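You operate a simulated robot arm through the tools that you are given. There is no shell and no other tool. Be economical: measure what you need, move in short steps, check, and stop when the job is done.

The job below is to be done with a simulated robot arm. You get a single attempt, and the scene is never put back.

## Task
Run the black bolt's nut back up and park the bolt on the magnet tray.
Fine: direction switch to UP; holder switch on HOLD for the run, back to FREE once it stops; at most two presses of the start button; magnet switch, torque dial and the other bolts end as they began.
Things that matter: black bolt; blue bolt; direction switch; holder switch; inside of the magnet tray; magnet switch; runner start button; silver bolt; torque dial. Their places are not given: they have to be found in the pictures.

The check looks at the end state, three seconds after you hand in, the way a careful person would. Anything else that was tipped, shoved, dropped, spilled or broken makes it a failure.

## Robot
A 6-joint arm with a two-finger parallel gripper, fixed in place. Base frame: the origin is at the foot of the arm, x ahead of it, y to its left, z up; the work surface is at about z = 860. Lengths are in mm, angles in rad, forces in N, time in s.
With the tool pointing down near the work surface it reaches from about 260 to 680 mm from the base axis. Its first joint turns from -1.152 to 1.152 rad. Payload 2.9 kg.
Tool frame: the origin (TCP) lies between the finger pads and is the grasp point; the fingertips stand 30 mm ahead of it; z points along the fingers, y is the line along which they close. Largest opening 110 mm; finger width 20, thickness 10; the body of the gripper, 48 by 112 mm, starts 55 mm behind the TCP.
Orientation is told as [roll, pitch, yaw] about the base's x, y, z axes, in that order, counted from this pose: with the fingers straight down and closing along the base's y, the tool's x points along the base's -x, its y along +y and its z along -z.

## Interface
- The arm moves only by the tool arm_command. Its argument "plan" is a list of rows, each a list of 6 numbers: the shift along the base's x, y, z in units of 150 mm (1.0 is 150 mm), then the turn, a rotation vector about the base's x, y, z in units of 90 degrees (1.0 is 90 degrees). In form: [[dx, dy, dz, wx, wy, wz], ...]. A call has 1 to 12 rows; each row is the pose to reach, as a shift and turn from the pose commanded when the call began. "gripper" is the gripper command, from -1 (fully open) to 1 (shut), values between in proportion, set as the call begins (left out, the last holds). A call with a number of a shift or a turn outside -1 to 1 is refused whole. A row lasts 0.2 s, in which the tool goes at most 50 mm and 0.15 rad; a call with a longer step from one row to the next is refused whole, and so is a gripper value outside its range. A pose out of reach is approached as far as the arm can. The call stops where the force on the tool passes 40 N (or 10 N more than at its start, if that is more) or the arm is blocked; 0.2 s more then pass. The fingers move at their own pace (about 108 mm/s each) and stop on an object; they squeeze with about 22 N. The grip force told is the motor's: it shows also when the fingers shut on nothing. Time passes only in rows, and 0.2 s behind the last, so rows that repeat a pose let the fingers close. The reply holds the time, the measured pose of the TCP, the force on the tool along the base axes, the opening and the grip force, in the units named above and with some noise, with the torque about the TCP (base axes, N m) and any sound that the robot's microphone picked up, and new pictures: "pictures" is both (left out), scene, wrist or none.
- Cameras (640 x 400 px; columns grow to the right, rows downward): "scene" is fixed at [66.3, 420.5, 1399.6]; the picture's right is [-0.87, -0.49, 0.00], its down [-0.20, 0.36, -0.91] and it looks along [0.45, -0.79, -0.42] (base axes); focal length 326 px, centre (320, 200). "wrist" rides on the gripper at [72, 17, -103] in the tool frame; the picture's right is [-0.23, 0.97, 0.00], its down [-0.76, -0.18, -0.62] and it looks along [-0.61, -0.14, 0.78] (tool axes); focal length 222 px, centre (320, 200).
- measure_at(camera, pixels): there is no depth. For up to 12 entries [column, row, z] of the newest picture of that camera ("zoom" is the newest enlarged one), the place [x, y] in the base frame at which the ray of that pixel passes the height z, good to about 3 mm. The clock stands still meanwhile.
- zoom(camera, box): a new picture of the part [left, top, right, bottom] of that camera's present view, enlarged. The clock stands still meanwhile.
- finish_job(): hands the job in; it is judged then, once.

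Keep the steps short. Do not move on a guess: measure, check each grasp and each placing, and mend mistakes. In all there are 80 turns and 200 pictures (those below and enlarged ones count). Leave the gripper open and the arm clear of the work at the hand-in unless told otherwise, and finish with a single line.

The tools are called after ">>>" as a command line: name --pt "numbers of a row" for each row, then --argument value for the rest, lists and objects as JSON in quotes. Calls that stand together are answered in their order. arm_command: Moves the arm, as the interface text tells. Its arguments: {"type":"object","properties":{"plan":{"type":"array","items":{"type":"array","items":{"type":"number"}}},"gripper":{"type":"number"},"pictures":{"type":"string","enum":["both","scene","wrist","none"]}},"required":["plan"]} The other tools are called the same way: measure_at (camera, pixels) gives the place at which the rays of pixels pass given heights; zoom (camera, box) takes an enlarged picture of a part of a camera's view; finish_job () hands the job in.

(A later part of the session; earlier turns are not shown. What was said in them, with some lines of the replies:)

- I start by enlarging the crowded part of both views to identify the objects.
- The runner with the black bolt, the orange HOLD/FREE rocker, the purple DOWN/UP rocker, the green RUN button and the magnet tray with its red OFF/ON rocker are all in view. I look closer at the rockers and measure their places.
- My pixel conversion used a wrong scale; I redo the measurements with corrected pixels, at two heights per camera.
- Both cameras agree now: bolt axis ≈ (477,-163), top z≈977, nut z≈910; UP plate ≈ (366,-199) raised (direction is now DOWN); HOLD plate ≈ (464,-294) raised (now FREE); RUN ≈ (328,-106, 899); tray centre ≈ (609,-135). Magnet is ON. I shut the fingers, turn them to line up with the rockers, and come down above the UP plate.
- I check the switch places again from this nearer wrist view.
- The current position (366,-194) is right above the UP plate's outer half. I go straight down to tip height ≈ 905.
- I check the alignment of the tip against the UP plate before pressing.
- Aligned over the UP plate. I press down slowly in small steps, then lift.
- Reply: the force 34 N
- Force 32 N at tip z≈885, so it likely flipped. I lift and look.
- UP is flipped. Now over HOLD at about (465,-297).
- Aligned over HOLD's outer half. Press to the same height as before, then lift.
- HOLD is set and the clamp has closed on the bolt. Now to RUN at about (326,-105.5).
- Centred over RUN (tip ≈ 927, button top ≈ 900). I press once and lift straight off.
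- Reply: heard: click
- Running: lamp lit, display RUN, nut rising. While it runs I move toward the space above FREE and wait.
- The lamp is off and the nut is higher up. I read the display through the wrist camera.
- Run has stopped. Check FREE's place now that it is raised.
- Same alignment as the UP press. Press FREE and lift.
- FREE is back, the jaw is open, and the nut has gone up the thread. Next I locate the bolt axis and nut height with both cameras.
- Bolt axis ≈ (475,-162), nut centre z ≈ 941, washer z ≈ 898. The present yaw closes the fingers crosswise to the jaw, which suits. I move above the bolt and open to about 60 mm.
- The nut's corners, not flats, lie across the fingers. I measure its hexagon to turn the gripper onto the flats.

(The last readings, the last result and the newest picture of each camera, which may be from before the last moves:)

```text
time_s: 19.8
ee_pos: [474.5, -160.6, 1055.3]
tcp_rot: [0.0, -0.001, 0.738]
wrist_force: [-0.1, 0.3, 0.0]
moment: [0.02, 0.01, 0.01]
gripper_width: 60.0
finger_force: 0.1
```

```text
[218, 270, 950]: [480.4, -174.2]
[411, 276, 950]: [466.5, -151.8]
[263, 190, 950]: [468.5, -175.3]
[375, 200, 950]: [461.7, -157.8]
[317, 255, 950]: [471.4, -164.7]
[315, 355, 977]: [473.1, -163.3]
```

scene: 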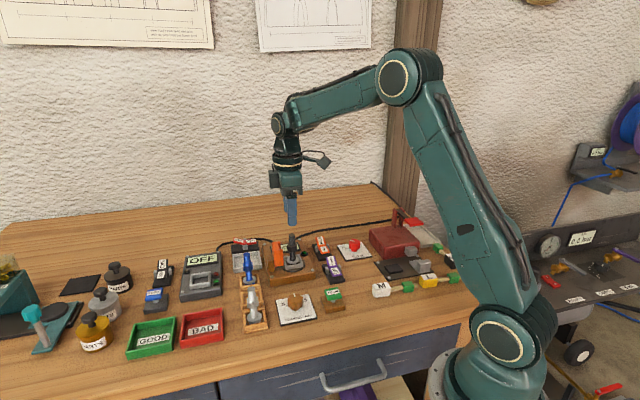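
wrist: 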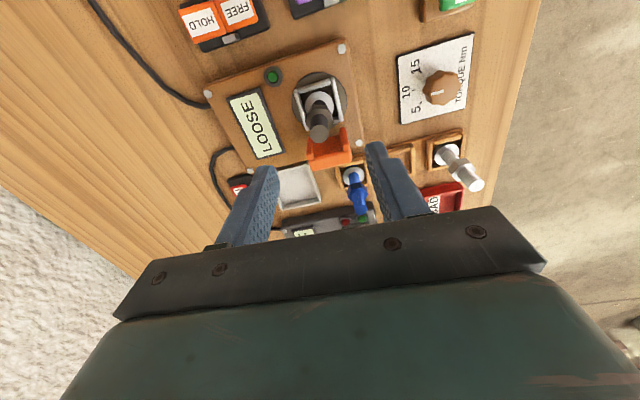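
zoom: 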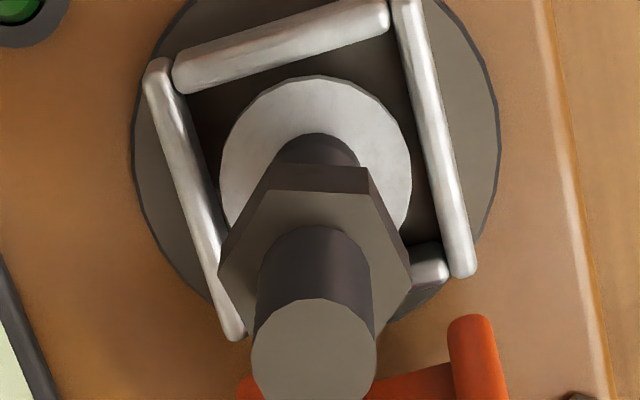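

Gripping the nut's flats would bring a finger very near the jaw, so I grip the free thread above the nut (z 951–977) instead: TCP at ≈ 984, tips ≈ 954. Descend with the fingers open.

>>> arm_command --pt "0 -0.005 -0.2 0 0 0" --pt "0 -0.005 -0.4 0 0 0" --pt "0 -0.005 -0.47 0 0 0" --pt "0 -0.005 -0.47 0 0 0"

>>> zoom --camera "scene" --box '[250, 195, 340, 275]'

>>> zoom --camera "wrist" --box '[240, 80, 400, 200]'

```text
time_s: 20.8
ee_pos: [477.1, -161.2, 983.8]
tcp_rot: [0.0, 0.001, 0.738]
wrist_force: [0.6, 0.2, -0.3]
moment: [0.04, -0.06, 0.02]
gripper_width: 60.1
finger_force: 0.0
```

scene: 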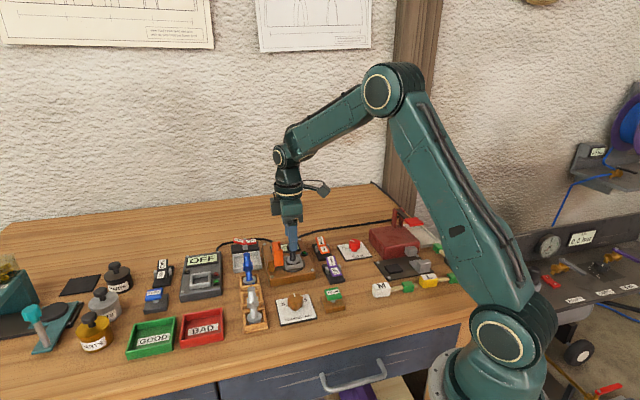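
wrist: 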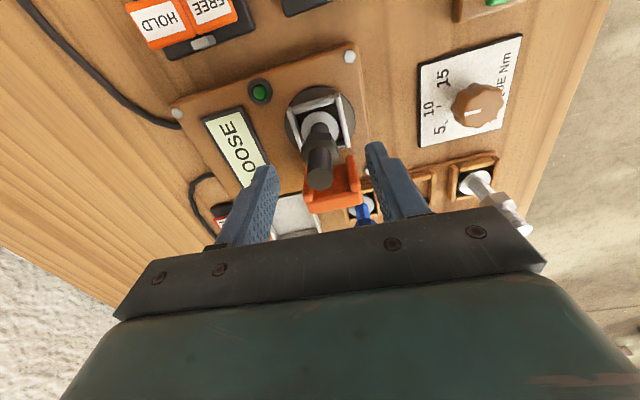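

```text
5.00 times, centred on (295, 235) of scene
```

zoom: 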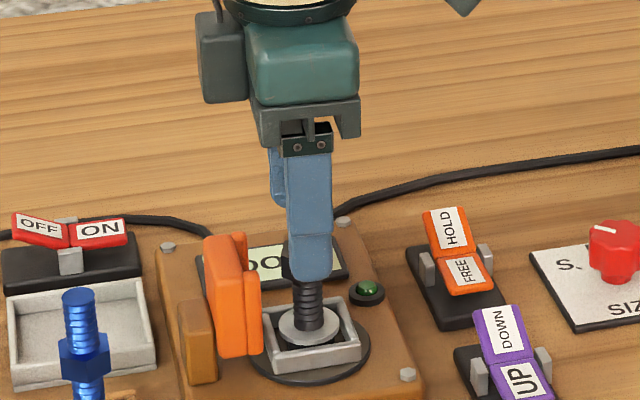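

```text
3.33 times, centred on (320, 140) of wrist
```

zoom: 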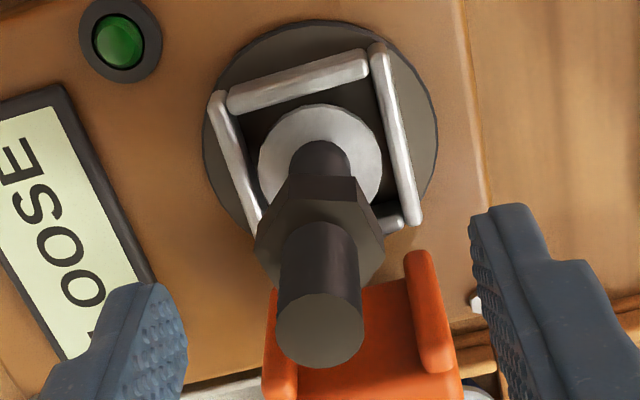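

>>> measure_at --camera "zoom" --pixels '[[320, 330, 977], [320, 330, 970], [318, 235, 952]]'

```text
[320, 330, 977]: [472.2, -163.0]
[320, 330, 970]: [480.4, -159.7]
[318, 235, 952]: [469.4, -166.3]
```

The thread lies centred between the fingers. Close.

>>> arm_command --pt "0 0 0 0 0 0" --pt "0 0 0 0 0 0" --pt "0 0 0 0 0 0" --pt "0 0 0 0 0 0" --gripper 1 --pictures "wrist"

```text
time_s: 21.8
ee_pos: [474.6, -161.4, 984.9]
tcp_rot: [0.0, 0.001, 0.739]
wrist_force: [0.3, -0.2, -0.1]
moment: [-0.02, -0.01, -0.03]
gripper_width: 14.9
finger_force: 22.1
```

wrist: 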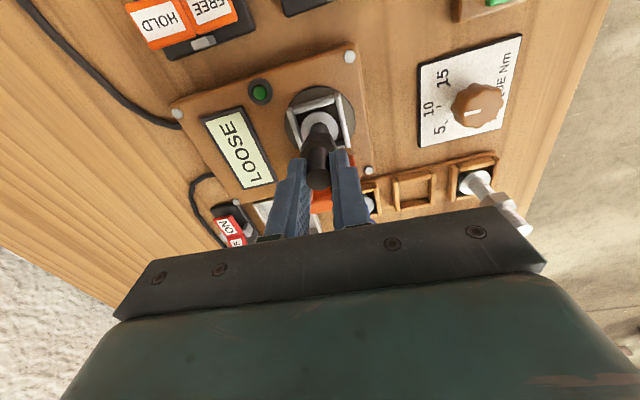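

Held: opening 14.9 mm on the thread. Lift slowly straight up.

>>> arm_command --pt "0 0 0.05 0 0 0" --pt "0 0 0.15 0 0 0" --pt "0 0 0.3 0 0 0" --pt "0 0 0.45 0 0 0" --pt "0 0 0.6 0 0 0" --pt "0 0 0.7 0 0 0" --pt "0 0 0.7 0 0 0"

>>> zoom --camera "scene" --box '[250, 165, 350, 265]'

>>> zoom --camera "wrist" --box '[220, 100, 400, 240]'

```text
time_s: 23.4
ee_pos: [475.5, -162.1, 1090.4]
tcp_rot: [-0.001, 0.001, 0.738]
wrist_force: [-0.2, 0.5, -1.9]
moment: [0.03, 0.02, -0.01]
gripper_width: 14.8
finger_force: 22.1
```

scene: 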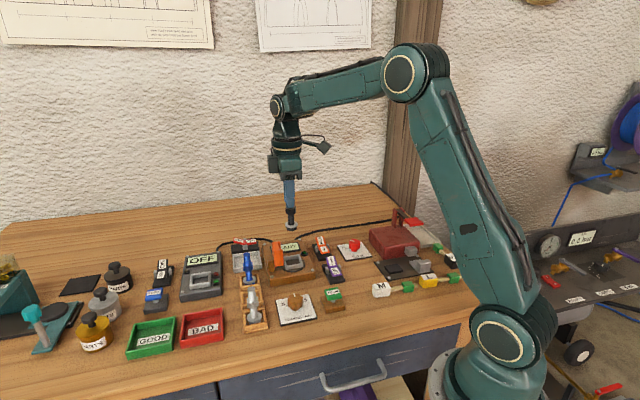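
wrist: 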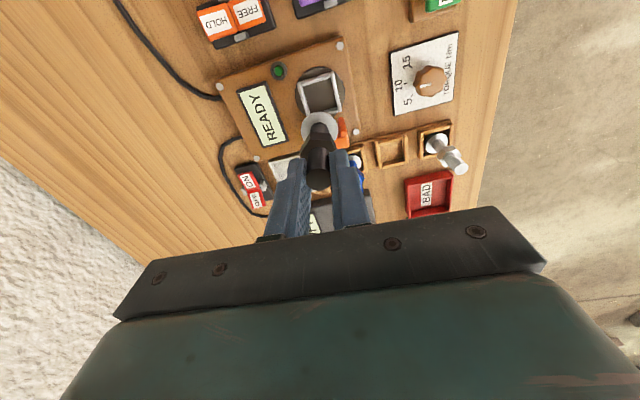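

```text
4.00 times, centred on (300, 215) of scene
```

zoom: 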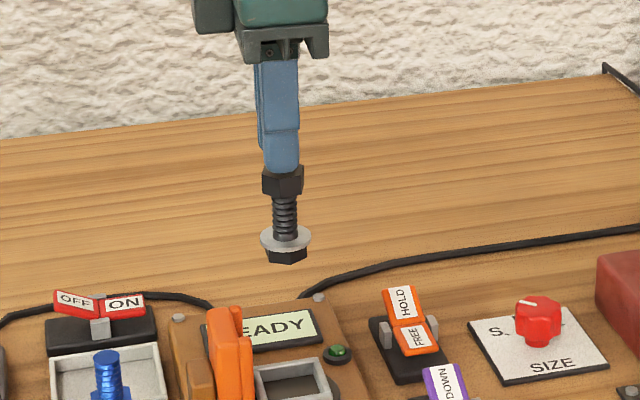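

```text
2.86 times, centred on (310, 170) of wrist
```

zoom: 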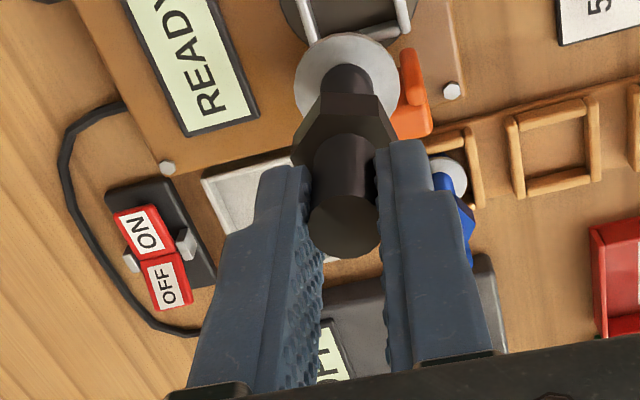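

The bolt is lifted cleanly (hex head ≈ 100 mm below the TCP), display reads READY. Carry it over the tray centre, about (606,-131).

>>> arm_command --pt "0.17 0.04 0.05 0 0 0" --pt "0.34 0.08 0.05 0 0 0" --pt "0.51 0.12 0.05 0 0 0" --pt "0.7 0.165 0.05 0 0 0" --pt "0.873 0.207 0.05 0 0 0" --pt "0.873 0.207 0.0 0 0 0" --pt "0.873 0.207 0.0 0 0 0"

>>> zoom --camera "wrist" --box '[220, 60, 400, 200]'

>>> zoom --camera "scene" --box '[200, 180, 300, 280]'

```text
time_s: 25.0
ee_pos: [604.6, -130.7, 1086.9]
tcp_rot: [0.0, -0.001, 0.738]
wrist_force: [-0.7, -0.1, -1.5]
moment: [0.03, -0.02, 0.03]
gripper_width: 14.8
finger_force: 21.8
```

scene: 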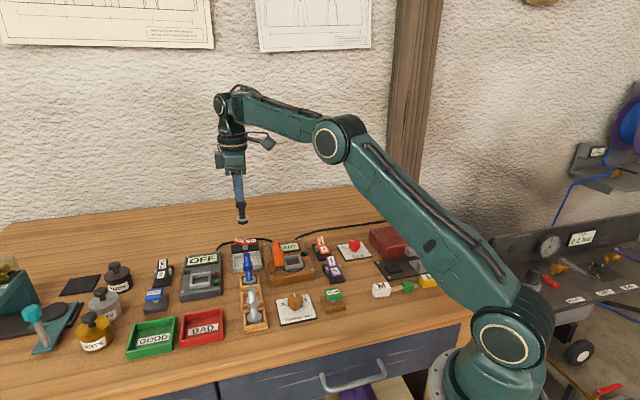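
wrist: 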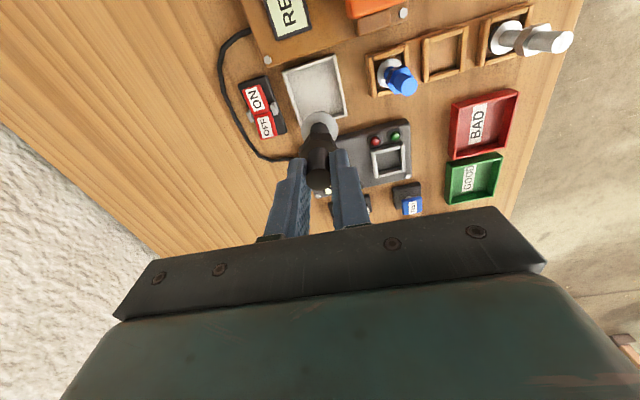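

```text
2.86 times, centred on (310, 130) of wrist
```

zoom: 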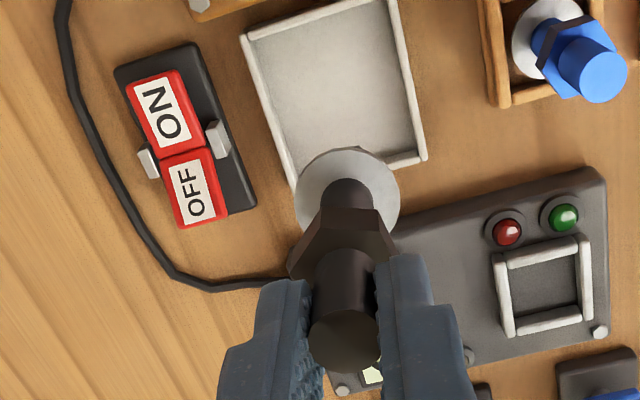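

```text
4.00 times, centred on (250, 230) of scene
```

zoom: 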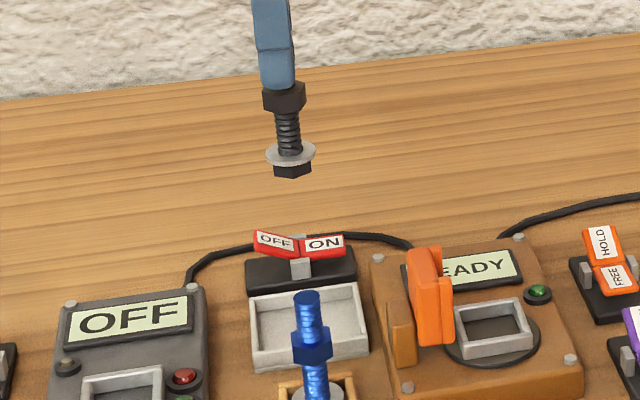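

Measure the tray interior from this wrist view, and the blue bolt's top for clearance.

>>> measure_at --camera "wrist" --pixels '[[313.4, 92, 866], [286, 71, 875], [334.5, 56, 875], [344, 114, 875], [404, 80, 965], [384, 70, 900], [263, 126, 890]]'

>>> measure_at --camera "zoom" --pixels '[[252, 292, 878], [355, 285, 878], [370, 353, 878], [254, 372, 878], [312, 320, 866], [306, 295, 960], [306, 295, 970]]'

```text
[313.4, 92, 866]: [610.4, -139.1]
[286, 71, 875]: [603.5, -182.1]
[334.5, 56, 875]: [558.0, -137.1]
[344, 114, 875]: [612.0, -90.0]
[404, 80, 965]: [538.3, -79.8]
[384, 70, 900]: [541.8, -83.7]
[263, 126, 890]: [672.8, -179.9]
```

```text
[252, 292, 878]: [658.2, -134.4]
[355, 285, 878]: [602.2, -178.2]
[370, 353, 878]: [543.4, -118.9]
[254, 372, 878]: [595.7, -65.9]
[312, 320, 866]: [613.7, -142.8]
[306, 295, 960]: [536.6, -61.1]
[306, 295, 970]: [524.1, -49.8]
```

Tray inside centre ≈ (608,-136). Shift a little and go down 95 mm, then check.

>>> arm_command --pt "0.017 -0.033 -0.15 0 0 0" --pt "0.017 -0.033 -0.35 0 0 0" --pt "0.017 -0.033 -0.53 0 0 0" --pt "0.017 -0.033 -0.633 0 0 0" --pt "0.017 -0.033 -0.633 0 0 0"

>>> zoom --camera "scene" --box '[205, 205, 285, 285]'

>>> zoom --camera "wrist" --box '[220, 60, 400, 200]'

```text
time_s: 26.2
ee_pos: [608.1, -135.1, 993.9]
tcp_rot: [0.001, 0.0, 0.737]
wrist_force: [0.4, 0.7, -2.0]
moment: [-0.01, 0.0, -0.01]
gripper_width: 14.7
finger_force: 21.5
```

scene: 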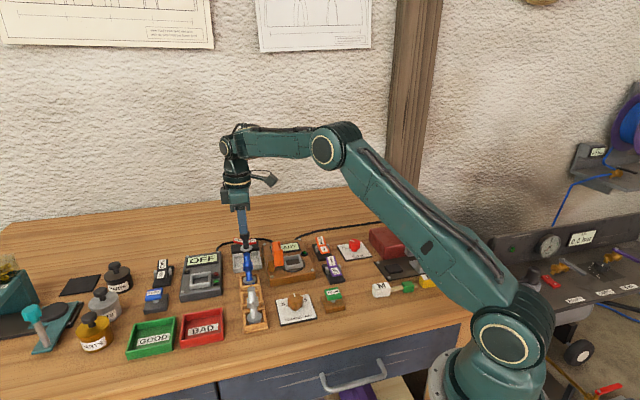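
wrist: 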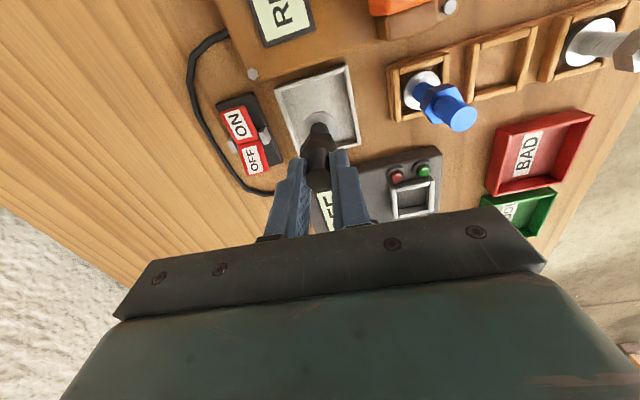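

```text
5.00 times, centred on (245, 245) of scene
```

zoom: 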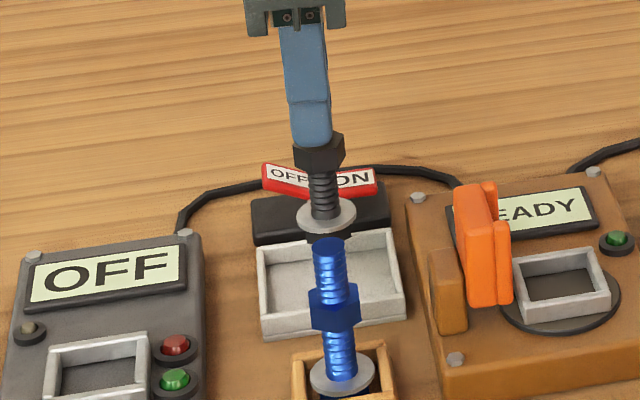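

```text
2.86 times, centred on (310, 130) of wrist
```

zoom: 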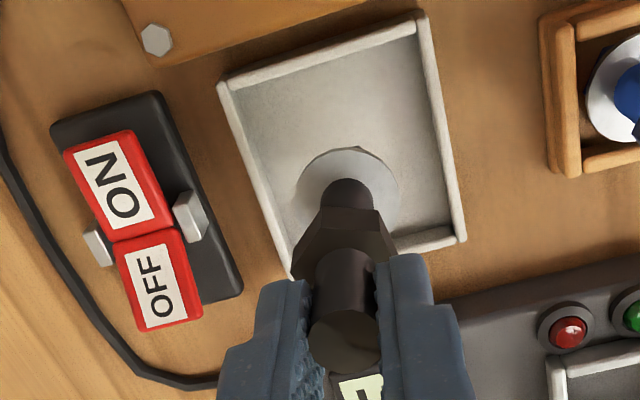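

Well inside the tray outline. Go down slowly, watching the force.

>>> arm_command --pt "0 0 -0.05 0 0 0" --pt "0 0 -0.09 0 0 0" --pt "0 0 -0.12 0 0 0" --pt "0 0 -0.12 0 0 0" --pictures "wrist"

>>> zoom --camera "scene" --box '[225, 225, 275, 275]'

```text
time_s: 27.2
ee_pos: [608.4, -134.9, 977.3]
tcp_rot: [0.0, -0.001, 0.737]
wrist_force: [-0.2, 0.5, -2.3]
moment: [0.01, -0.01, 0.01]
gripper_width: 14.8
finger_force: 21.3
```

wrist: 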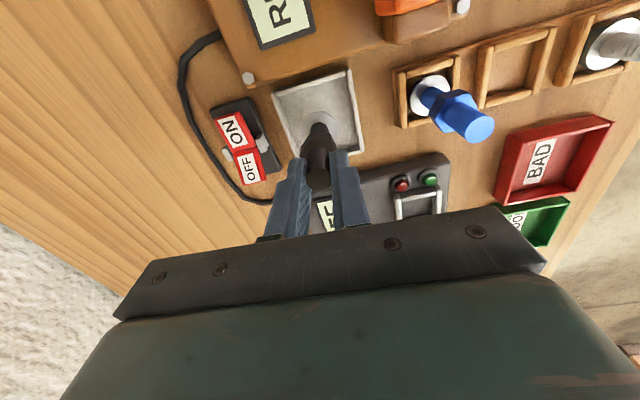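

```text
8.00 times, centred on (250, 250) of scene
```

zoom: 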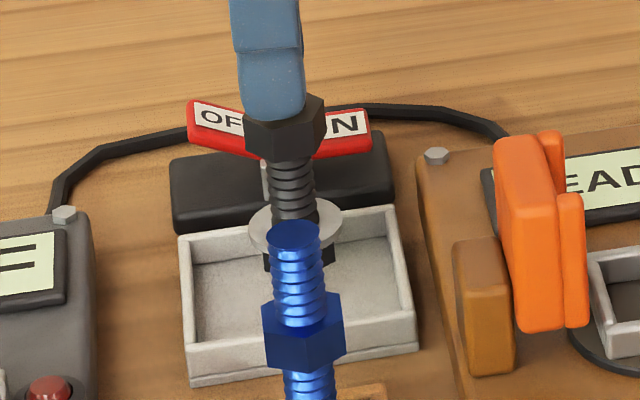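

>>> arm_command --pt "0 0 -0.02 0 0 0" --pt "0 0 -0.04 0 0 0" --pt "0 0 -0.053 0 0 0" --pt "0 0 -0.053 0 0 0" --pictures "none"

>>> zoom --camera "scene" --box '[225, 225, 275, 275]'

```text
time_s: 28.2
ee_pos: [607.6, -135.2, 968.7]
tcp_rot: [0.002, 0.0, 0.739]
wrist_force: [0.5, -0.7, -1.6]
moment: [0.0, 0.0, 0.0]
gripper_width: 14.9
finger_force: 21.9
```

```text
8.00 times, centred on (250, 250) of scene
```

zoom: 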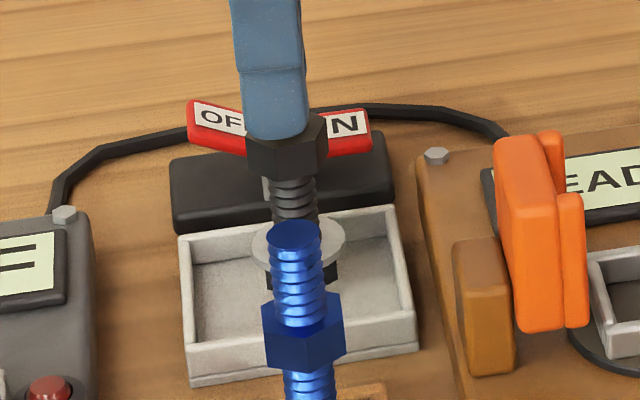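

No contact yet. Further small steps of 2 mm.

>>> arm_command --pt "0 0 -0.013 0 0 0" --pt "0 0 -0.026 0 0 0" --pt "0 0 -0.026 0 0 0" --pictures "none"

>>> arm_command --pt "0 0 -0.013 0 0 0" --pt "0 0 -0.013 0 0 0" --pictures "none"

>>> zoom --camera "scene" --box '[225, 225, 275, 275]'

```text
time_s: 29.0
ee_pos: [608.2, -135.8, 964.7]
tcp_rot: [0.0, -0.002, 0.738]
wrist_force: [0.6, 0.5, -1.9]
moment: [0.0, 0.02, 0.0]
gripper_width: 14.9
finger_force: 21.9
```

```text
time_s: 29.6
ee_pos: [608.5, -136.6, 963.3]
tcp_rot: [0.001, 0.0, 0.739]
wrist_force: [0.2, 0.2, -2.2]
moment: [0.0, 0.01, 0.04]
gripper_width: 14.7
finger_force: 21.9
```

```text
8.00 times, centred on (250, 250) of scene
```

zoom: 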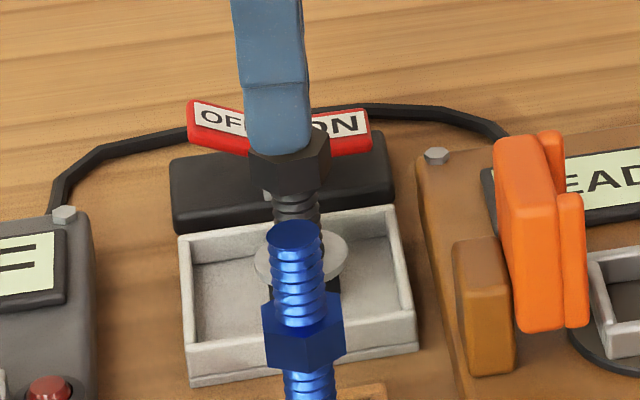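

>>> measure_at --camera "scene" --pixels '[[247.5, 251.8, 878], [247.5, 251.8, 885], [247.5, 251.8, 892], [249, 235.6, 930], [249, 235.6, 920]]'

>>> zoom --camera "wrist" --box '[260, 60, 380, 180]'

>>> measure_at --camera "zoom" --pixels '[[315, 180, 878]]'

```text
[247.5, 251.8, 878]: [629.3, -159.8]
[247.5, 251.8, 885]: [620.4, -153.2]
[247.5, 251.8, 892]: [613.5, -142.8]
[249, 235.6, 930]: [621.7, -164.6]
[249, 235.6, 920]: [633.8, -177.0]
```

```text
3.33 times, centred on (320, 120) of wrist
```

zoom: 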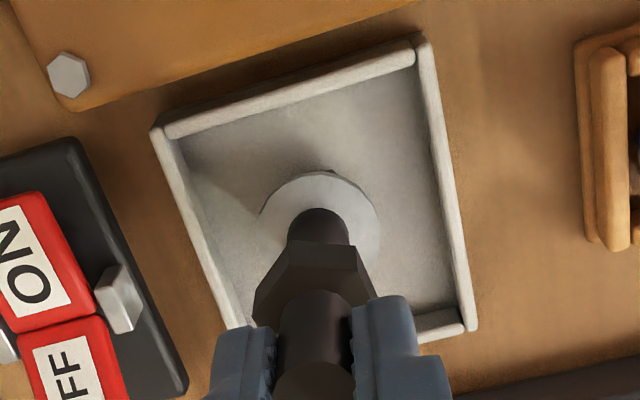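

```text
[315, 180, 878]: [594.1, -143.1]
```

>>> measure_at --camera "scene" --pixels '[[247.5, 257.5, 878], [246, 245.4, 920]]'

>>> measure_at --camera "zoom" --pixels '[[320, 225, 878]]'

```text
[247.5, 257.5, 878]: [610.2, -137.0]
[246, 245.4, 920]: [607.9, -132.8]
```

```text
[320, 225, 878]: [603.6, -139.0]
```

Consistent: washer at z ≈ 878, bolt centred at (608,-136). Continue down in 1.5 mm steps until contact.

>>> arm_command --pt "0 0 -0.01 0 0 0" --pt "0 0 -0.01 0 0 0" --pictures "none"

>>> arm_command --pt "0 0 -0.01 0 0 0" --pt "0 0 -0.01 0 0 0" --pictures "none"

>>> zoom --camera "scene" --box '[225, 225, 275, 275]'

```text
time_s: 30.2
ee_pos: [608.9, -135.5, 962.1]
tcp_rot: [0.001, 0.0, 0.738]
wrist_force: [0.2, 0.2, -2.3]
moment: [-0.01, -0.01, 0.02]
gripper_width: 14.8
finger_force: 22.0
```

```text
time_s: 30.8
ee_pos: [608.8, -136.4, 959.1]
tcp_rot: [-0.001, -0.001, 0.738]
wrist_force: [-0.3, 0.3, -1.5]
moment: [-0.03, -0.01, -0.03]
gripper_width: 14.6
finger_force: 21.9
```

```text
8.00 times, centred on (250, 250) of scene
```

zoom: 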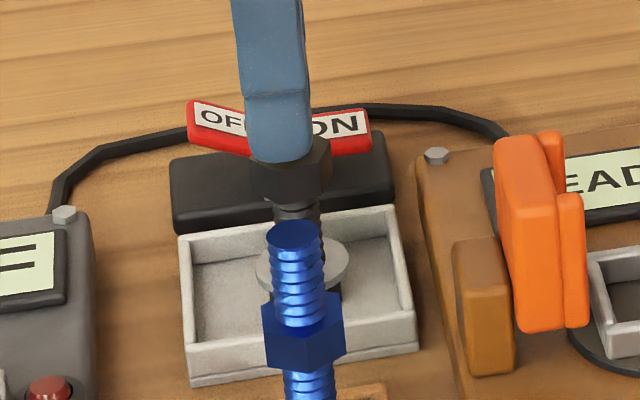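

>>> arm_command --pt "0 0 -0.01 0 0 0" --pt "0 0 -0.01 0 0 0" --pictures "none"

>>> arm_command --pt "0 0 -0.01 0 0 0" --pt "0 0 -0.01 0 0 0" --pictures "none"

>>> zoom --camera "scene" --box '[225, 225, 275, 275]'

```text
time_s: 31.4
ee_pos: [608.8, -136.0, 958.2]
tcp_rot: [-0.001, 0.001, 0.737]
wrist_force: [0.7, 0.2, -0.3]
moment: [-0.02, 0.06, 0.0]
gripper_width: 14.7
finger_force: 22.3
```

```text
time_s: 32.0
ee_pos: [608.7, -136.3, 958.9]
tcp_rot: [0.0, -0.003, 0.739]
wrist_force: [-3.2, -1.6, 12.5]
moment: [-0.19, 0.38, 0.02]
gripper_width: 14.8
finger_force: 22.4
```

```text
8.00 times, centred on (250, 250) of scene
```

zoom: 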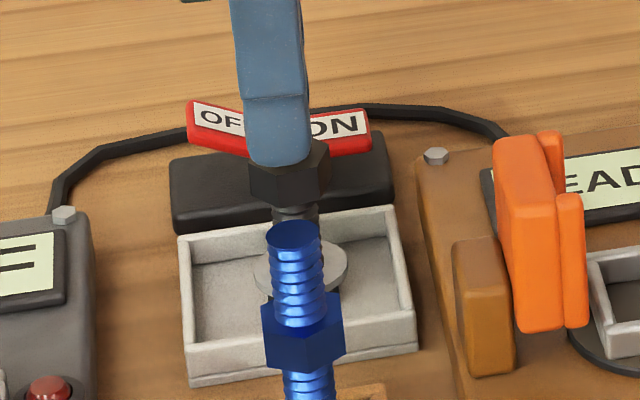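

Contact with the floor (12.5 N). Ease off 1 mm, then open to about 40 mm.

>>> arm_command --pt "0 0 0.007 0 0 0" --pt "0 0 0.007 0 0 0" --pictures "none"

>>> arm_command --pt "0 0 0 0 0 0" --pt "0 0 0 0 0 0" --pt "0 0 0 0 0 0" --gripper 0.27

>>> zoom --camera "scene" --box '[225, 225, 275, 275]'

```text
time_s: 32.6
ee_pos: [608.8, -136.1, 958.2]
tcp_rot: [-0.002, 0.0, 0.738]
wrist_force: [-0.1, -3.1, 11.5]
moment: [-0.3, 0.05, -0.02]
gripper_width: 14.7
finger_force: 21.7
```

```text
time_s: 33.4
ee_pos: [608.8, -134.7, 958.3]
tcp_rot: [0.0, 0.0, 0.738]
wrist_force: [-0.6, -1.3, 0.5]
moment: [-0.03, 0.0, -0.01]
gripper_width: 40.1
finger_force: 0.1
```

scene: 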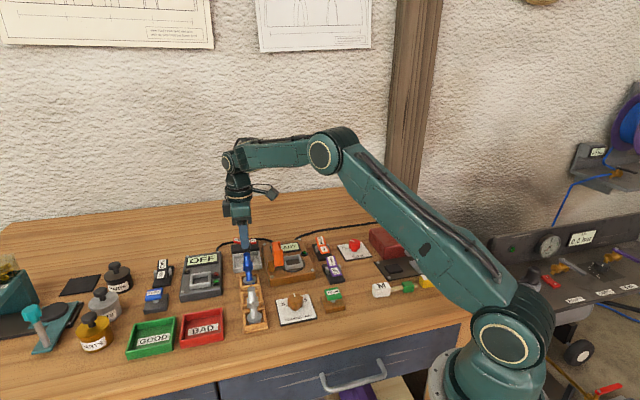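
wrist: 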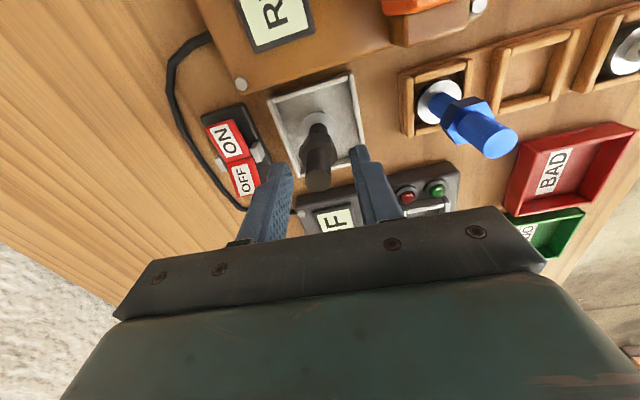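

```text
8.00 times, centred on (250, 250) of scene
```

zoom: 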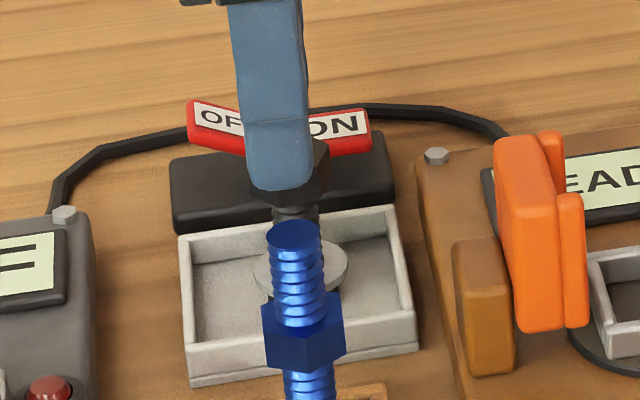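

The bolt stands upright, fingers clear of it. Raise straight up.

>>> arm_command --pt "0 0 0.1 0 0 0" --pt "0 0 0.3 0 0 0" --pt "0 0 0.6 0 0 0" --pt "0 0 0.9 0 0 0" --pt "0 0 0.9 0 0 0" --pictures "none"

>>> arm_command --pt "-0.25 0 0.1 0 0 0" --pt "-0.5 0 0.2 0 0 0" --pt "-0.75 0 0.3 0 0 0" --pt "-1.0 0 0.4 0 0 0" --pt "-1.0 0 0.4 0 0 0" --pt "-1.0 0 0.4 0 0 0" --gripper -1

>>> zoom --camera "scene" --box '[220, 220, 350, 310]'

>>> zoom --camera "scene" --box '[225, 225, 275, 275]'

>>> zoom --camera "wrist" --box '[160, 20, 480, 220]'

```text
time_s: 34.6
ee_pos: [607.7, -135.3, 1093.0]
tcp_rot: [0.001, -0.001, 0.739]
wrist_force: [-0.1, 0.7, 0.4]
moment: [0.01, -0.01, 0.0]
gripper_width: 40.4
finger_force: 0.1
```

```text
time_s: 36.0
ee_pos: [456.3, -135.8, 1152.1]
tcp_rot: [0.002, 0.0, 0.737]
wrist_force: [0.3, 0.1, 0.3]
moment: [0.02, -0.02, 0.01]
gripper_width: 110.0
finger_force: 0.0
```

scene: 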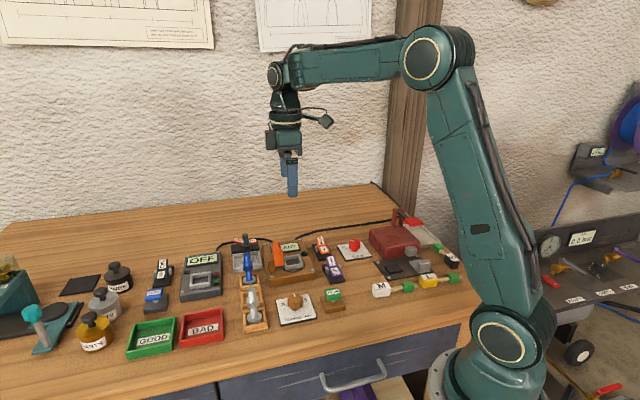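
wrist: 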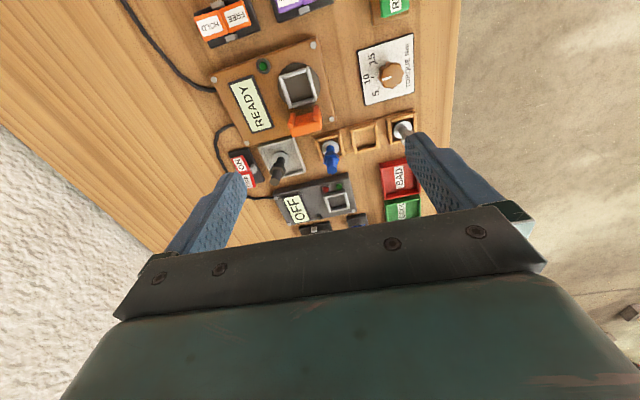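

```text
4.44 times, centred on (285, 265) of scene
```

zoom: 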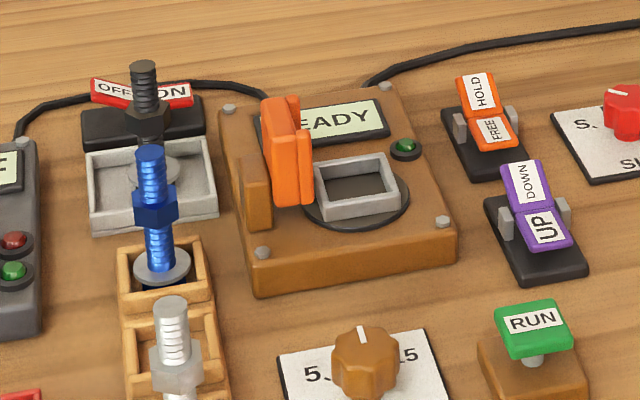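

```text
8.00 times, centred on (250, 250) of scene
```

zoom: 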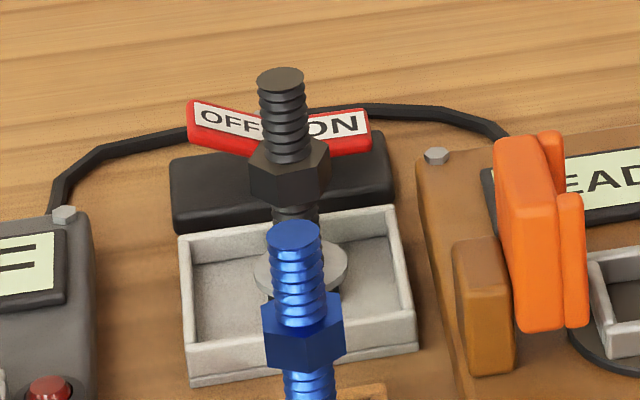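

```text
2.00 times, centred on (320, 120) of wrist
```

zoom: 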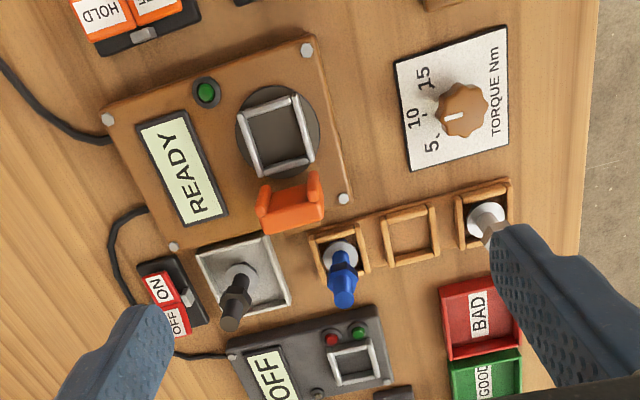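

The black bolt stands upright in the tray with its nut up. Direction is UP, holder FREE, magnet still ON, the torque dial untouched, and the other bolts in place. The arm is clear and the gripper open, so I hand in.

>>> finish_job

```text
The job is handed in.
```

The black bolt's nut is run back up and the bolt stands on the magnet tray, with direction on UP, holder back on FREE, one start press used, and the magnet switch, torque dial and other bolts unchanged.
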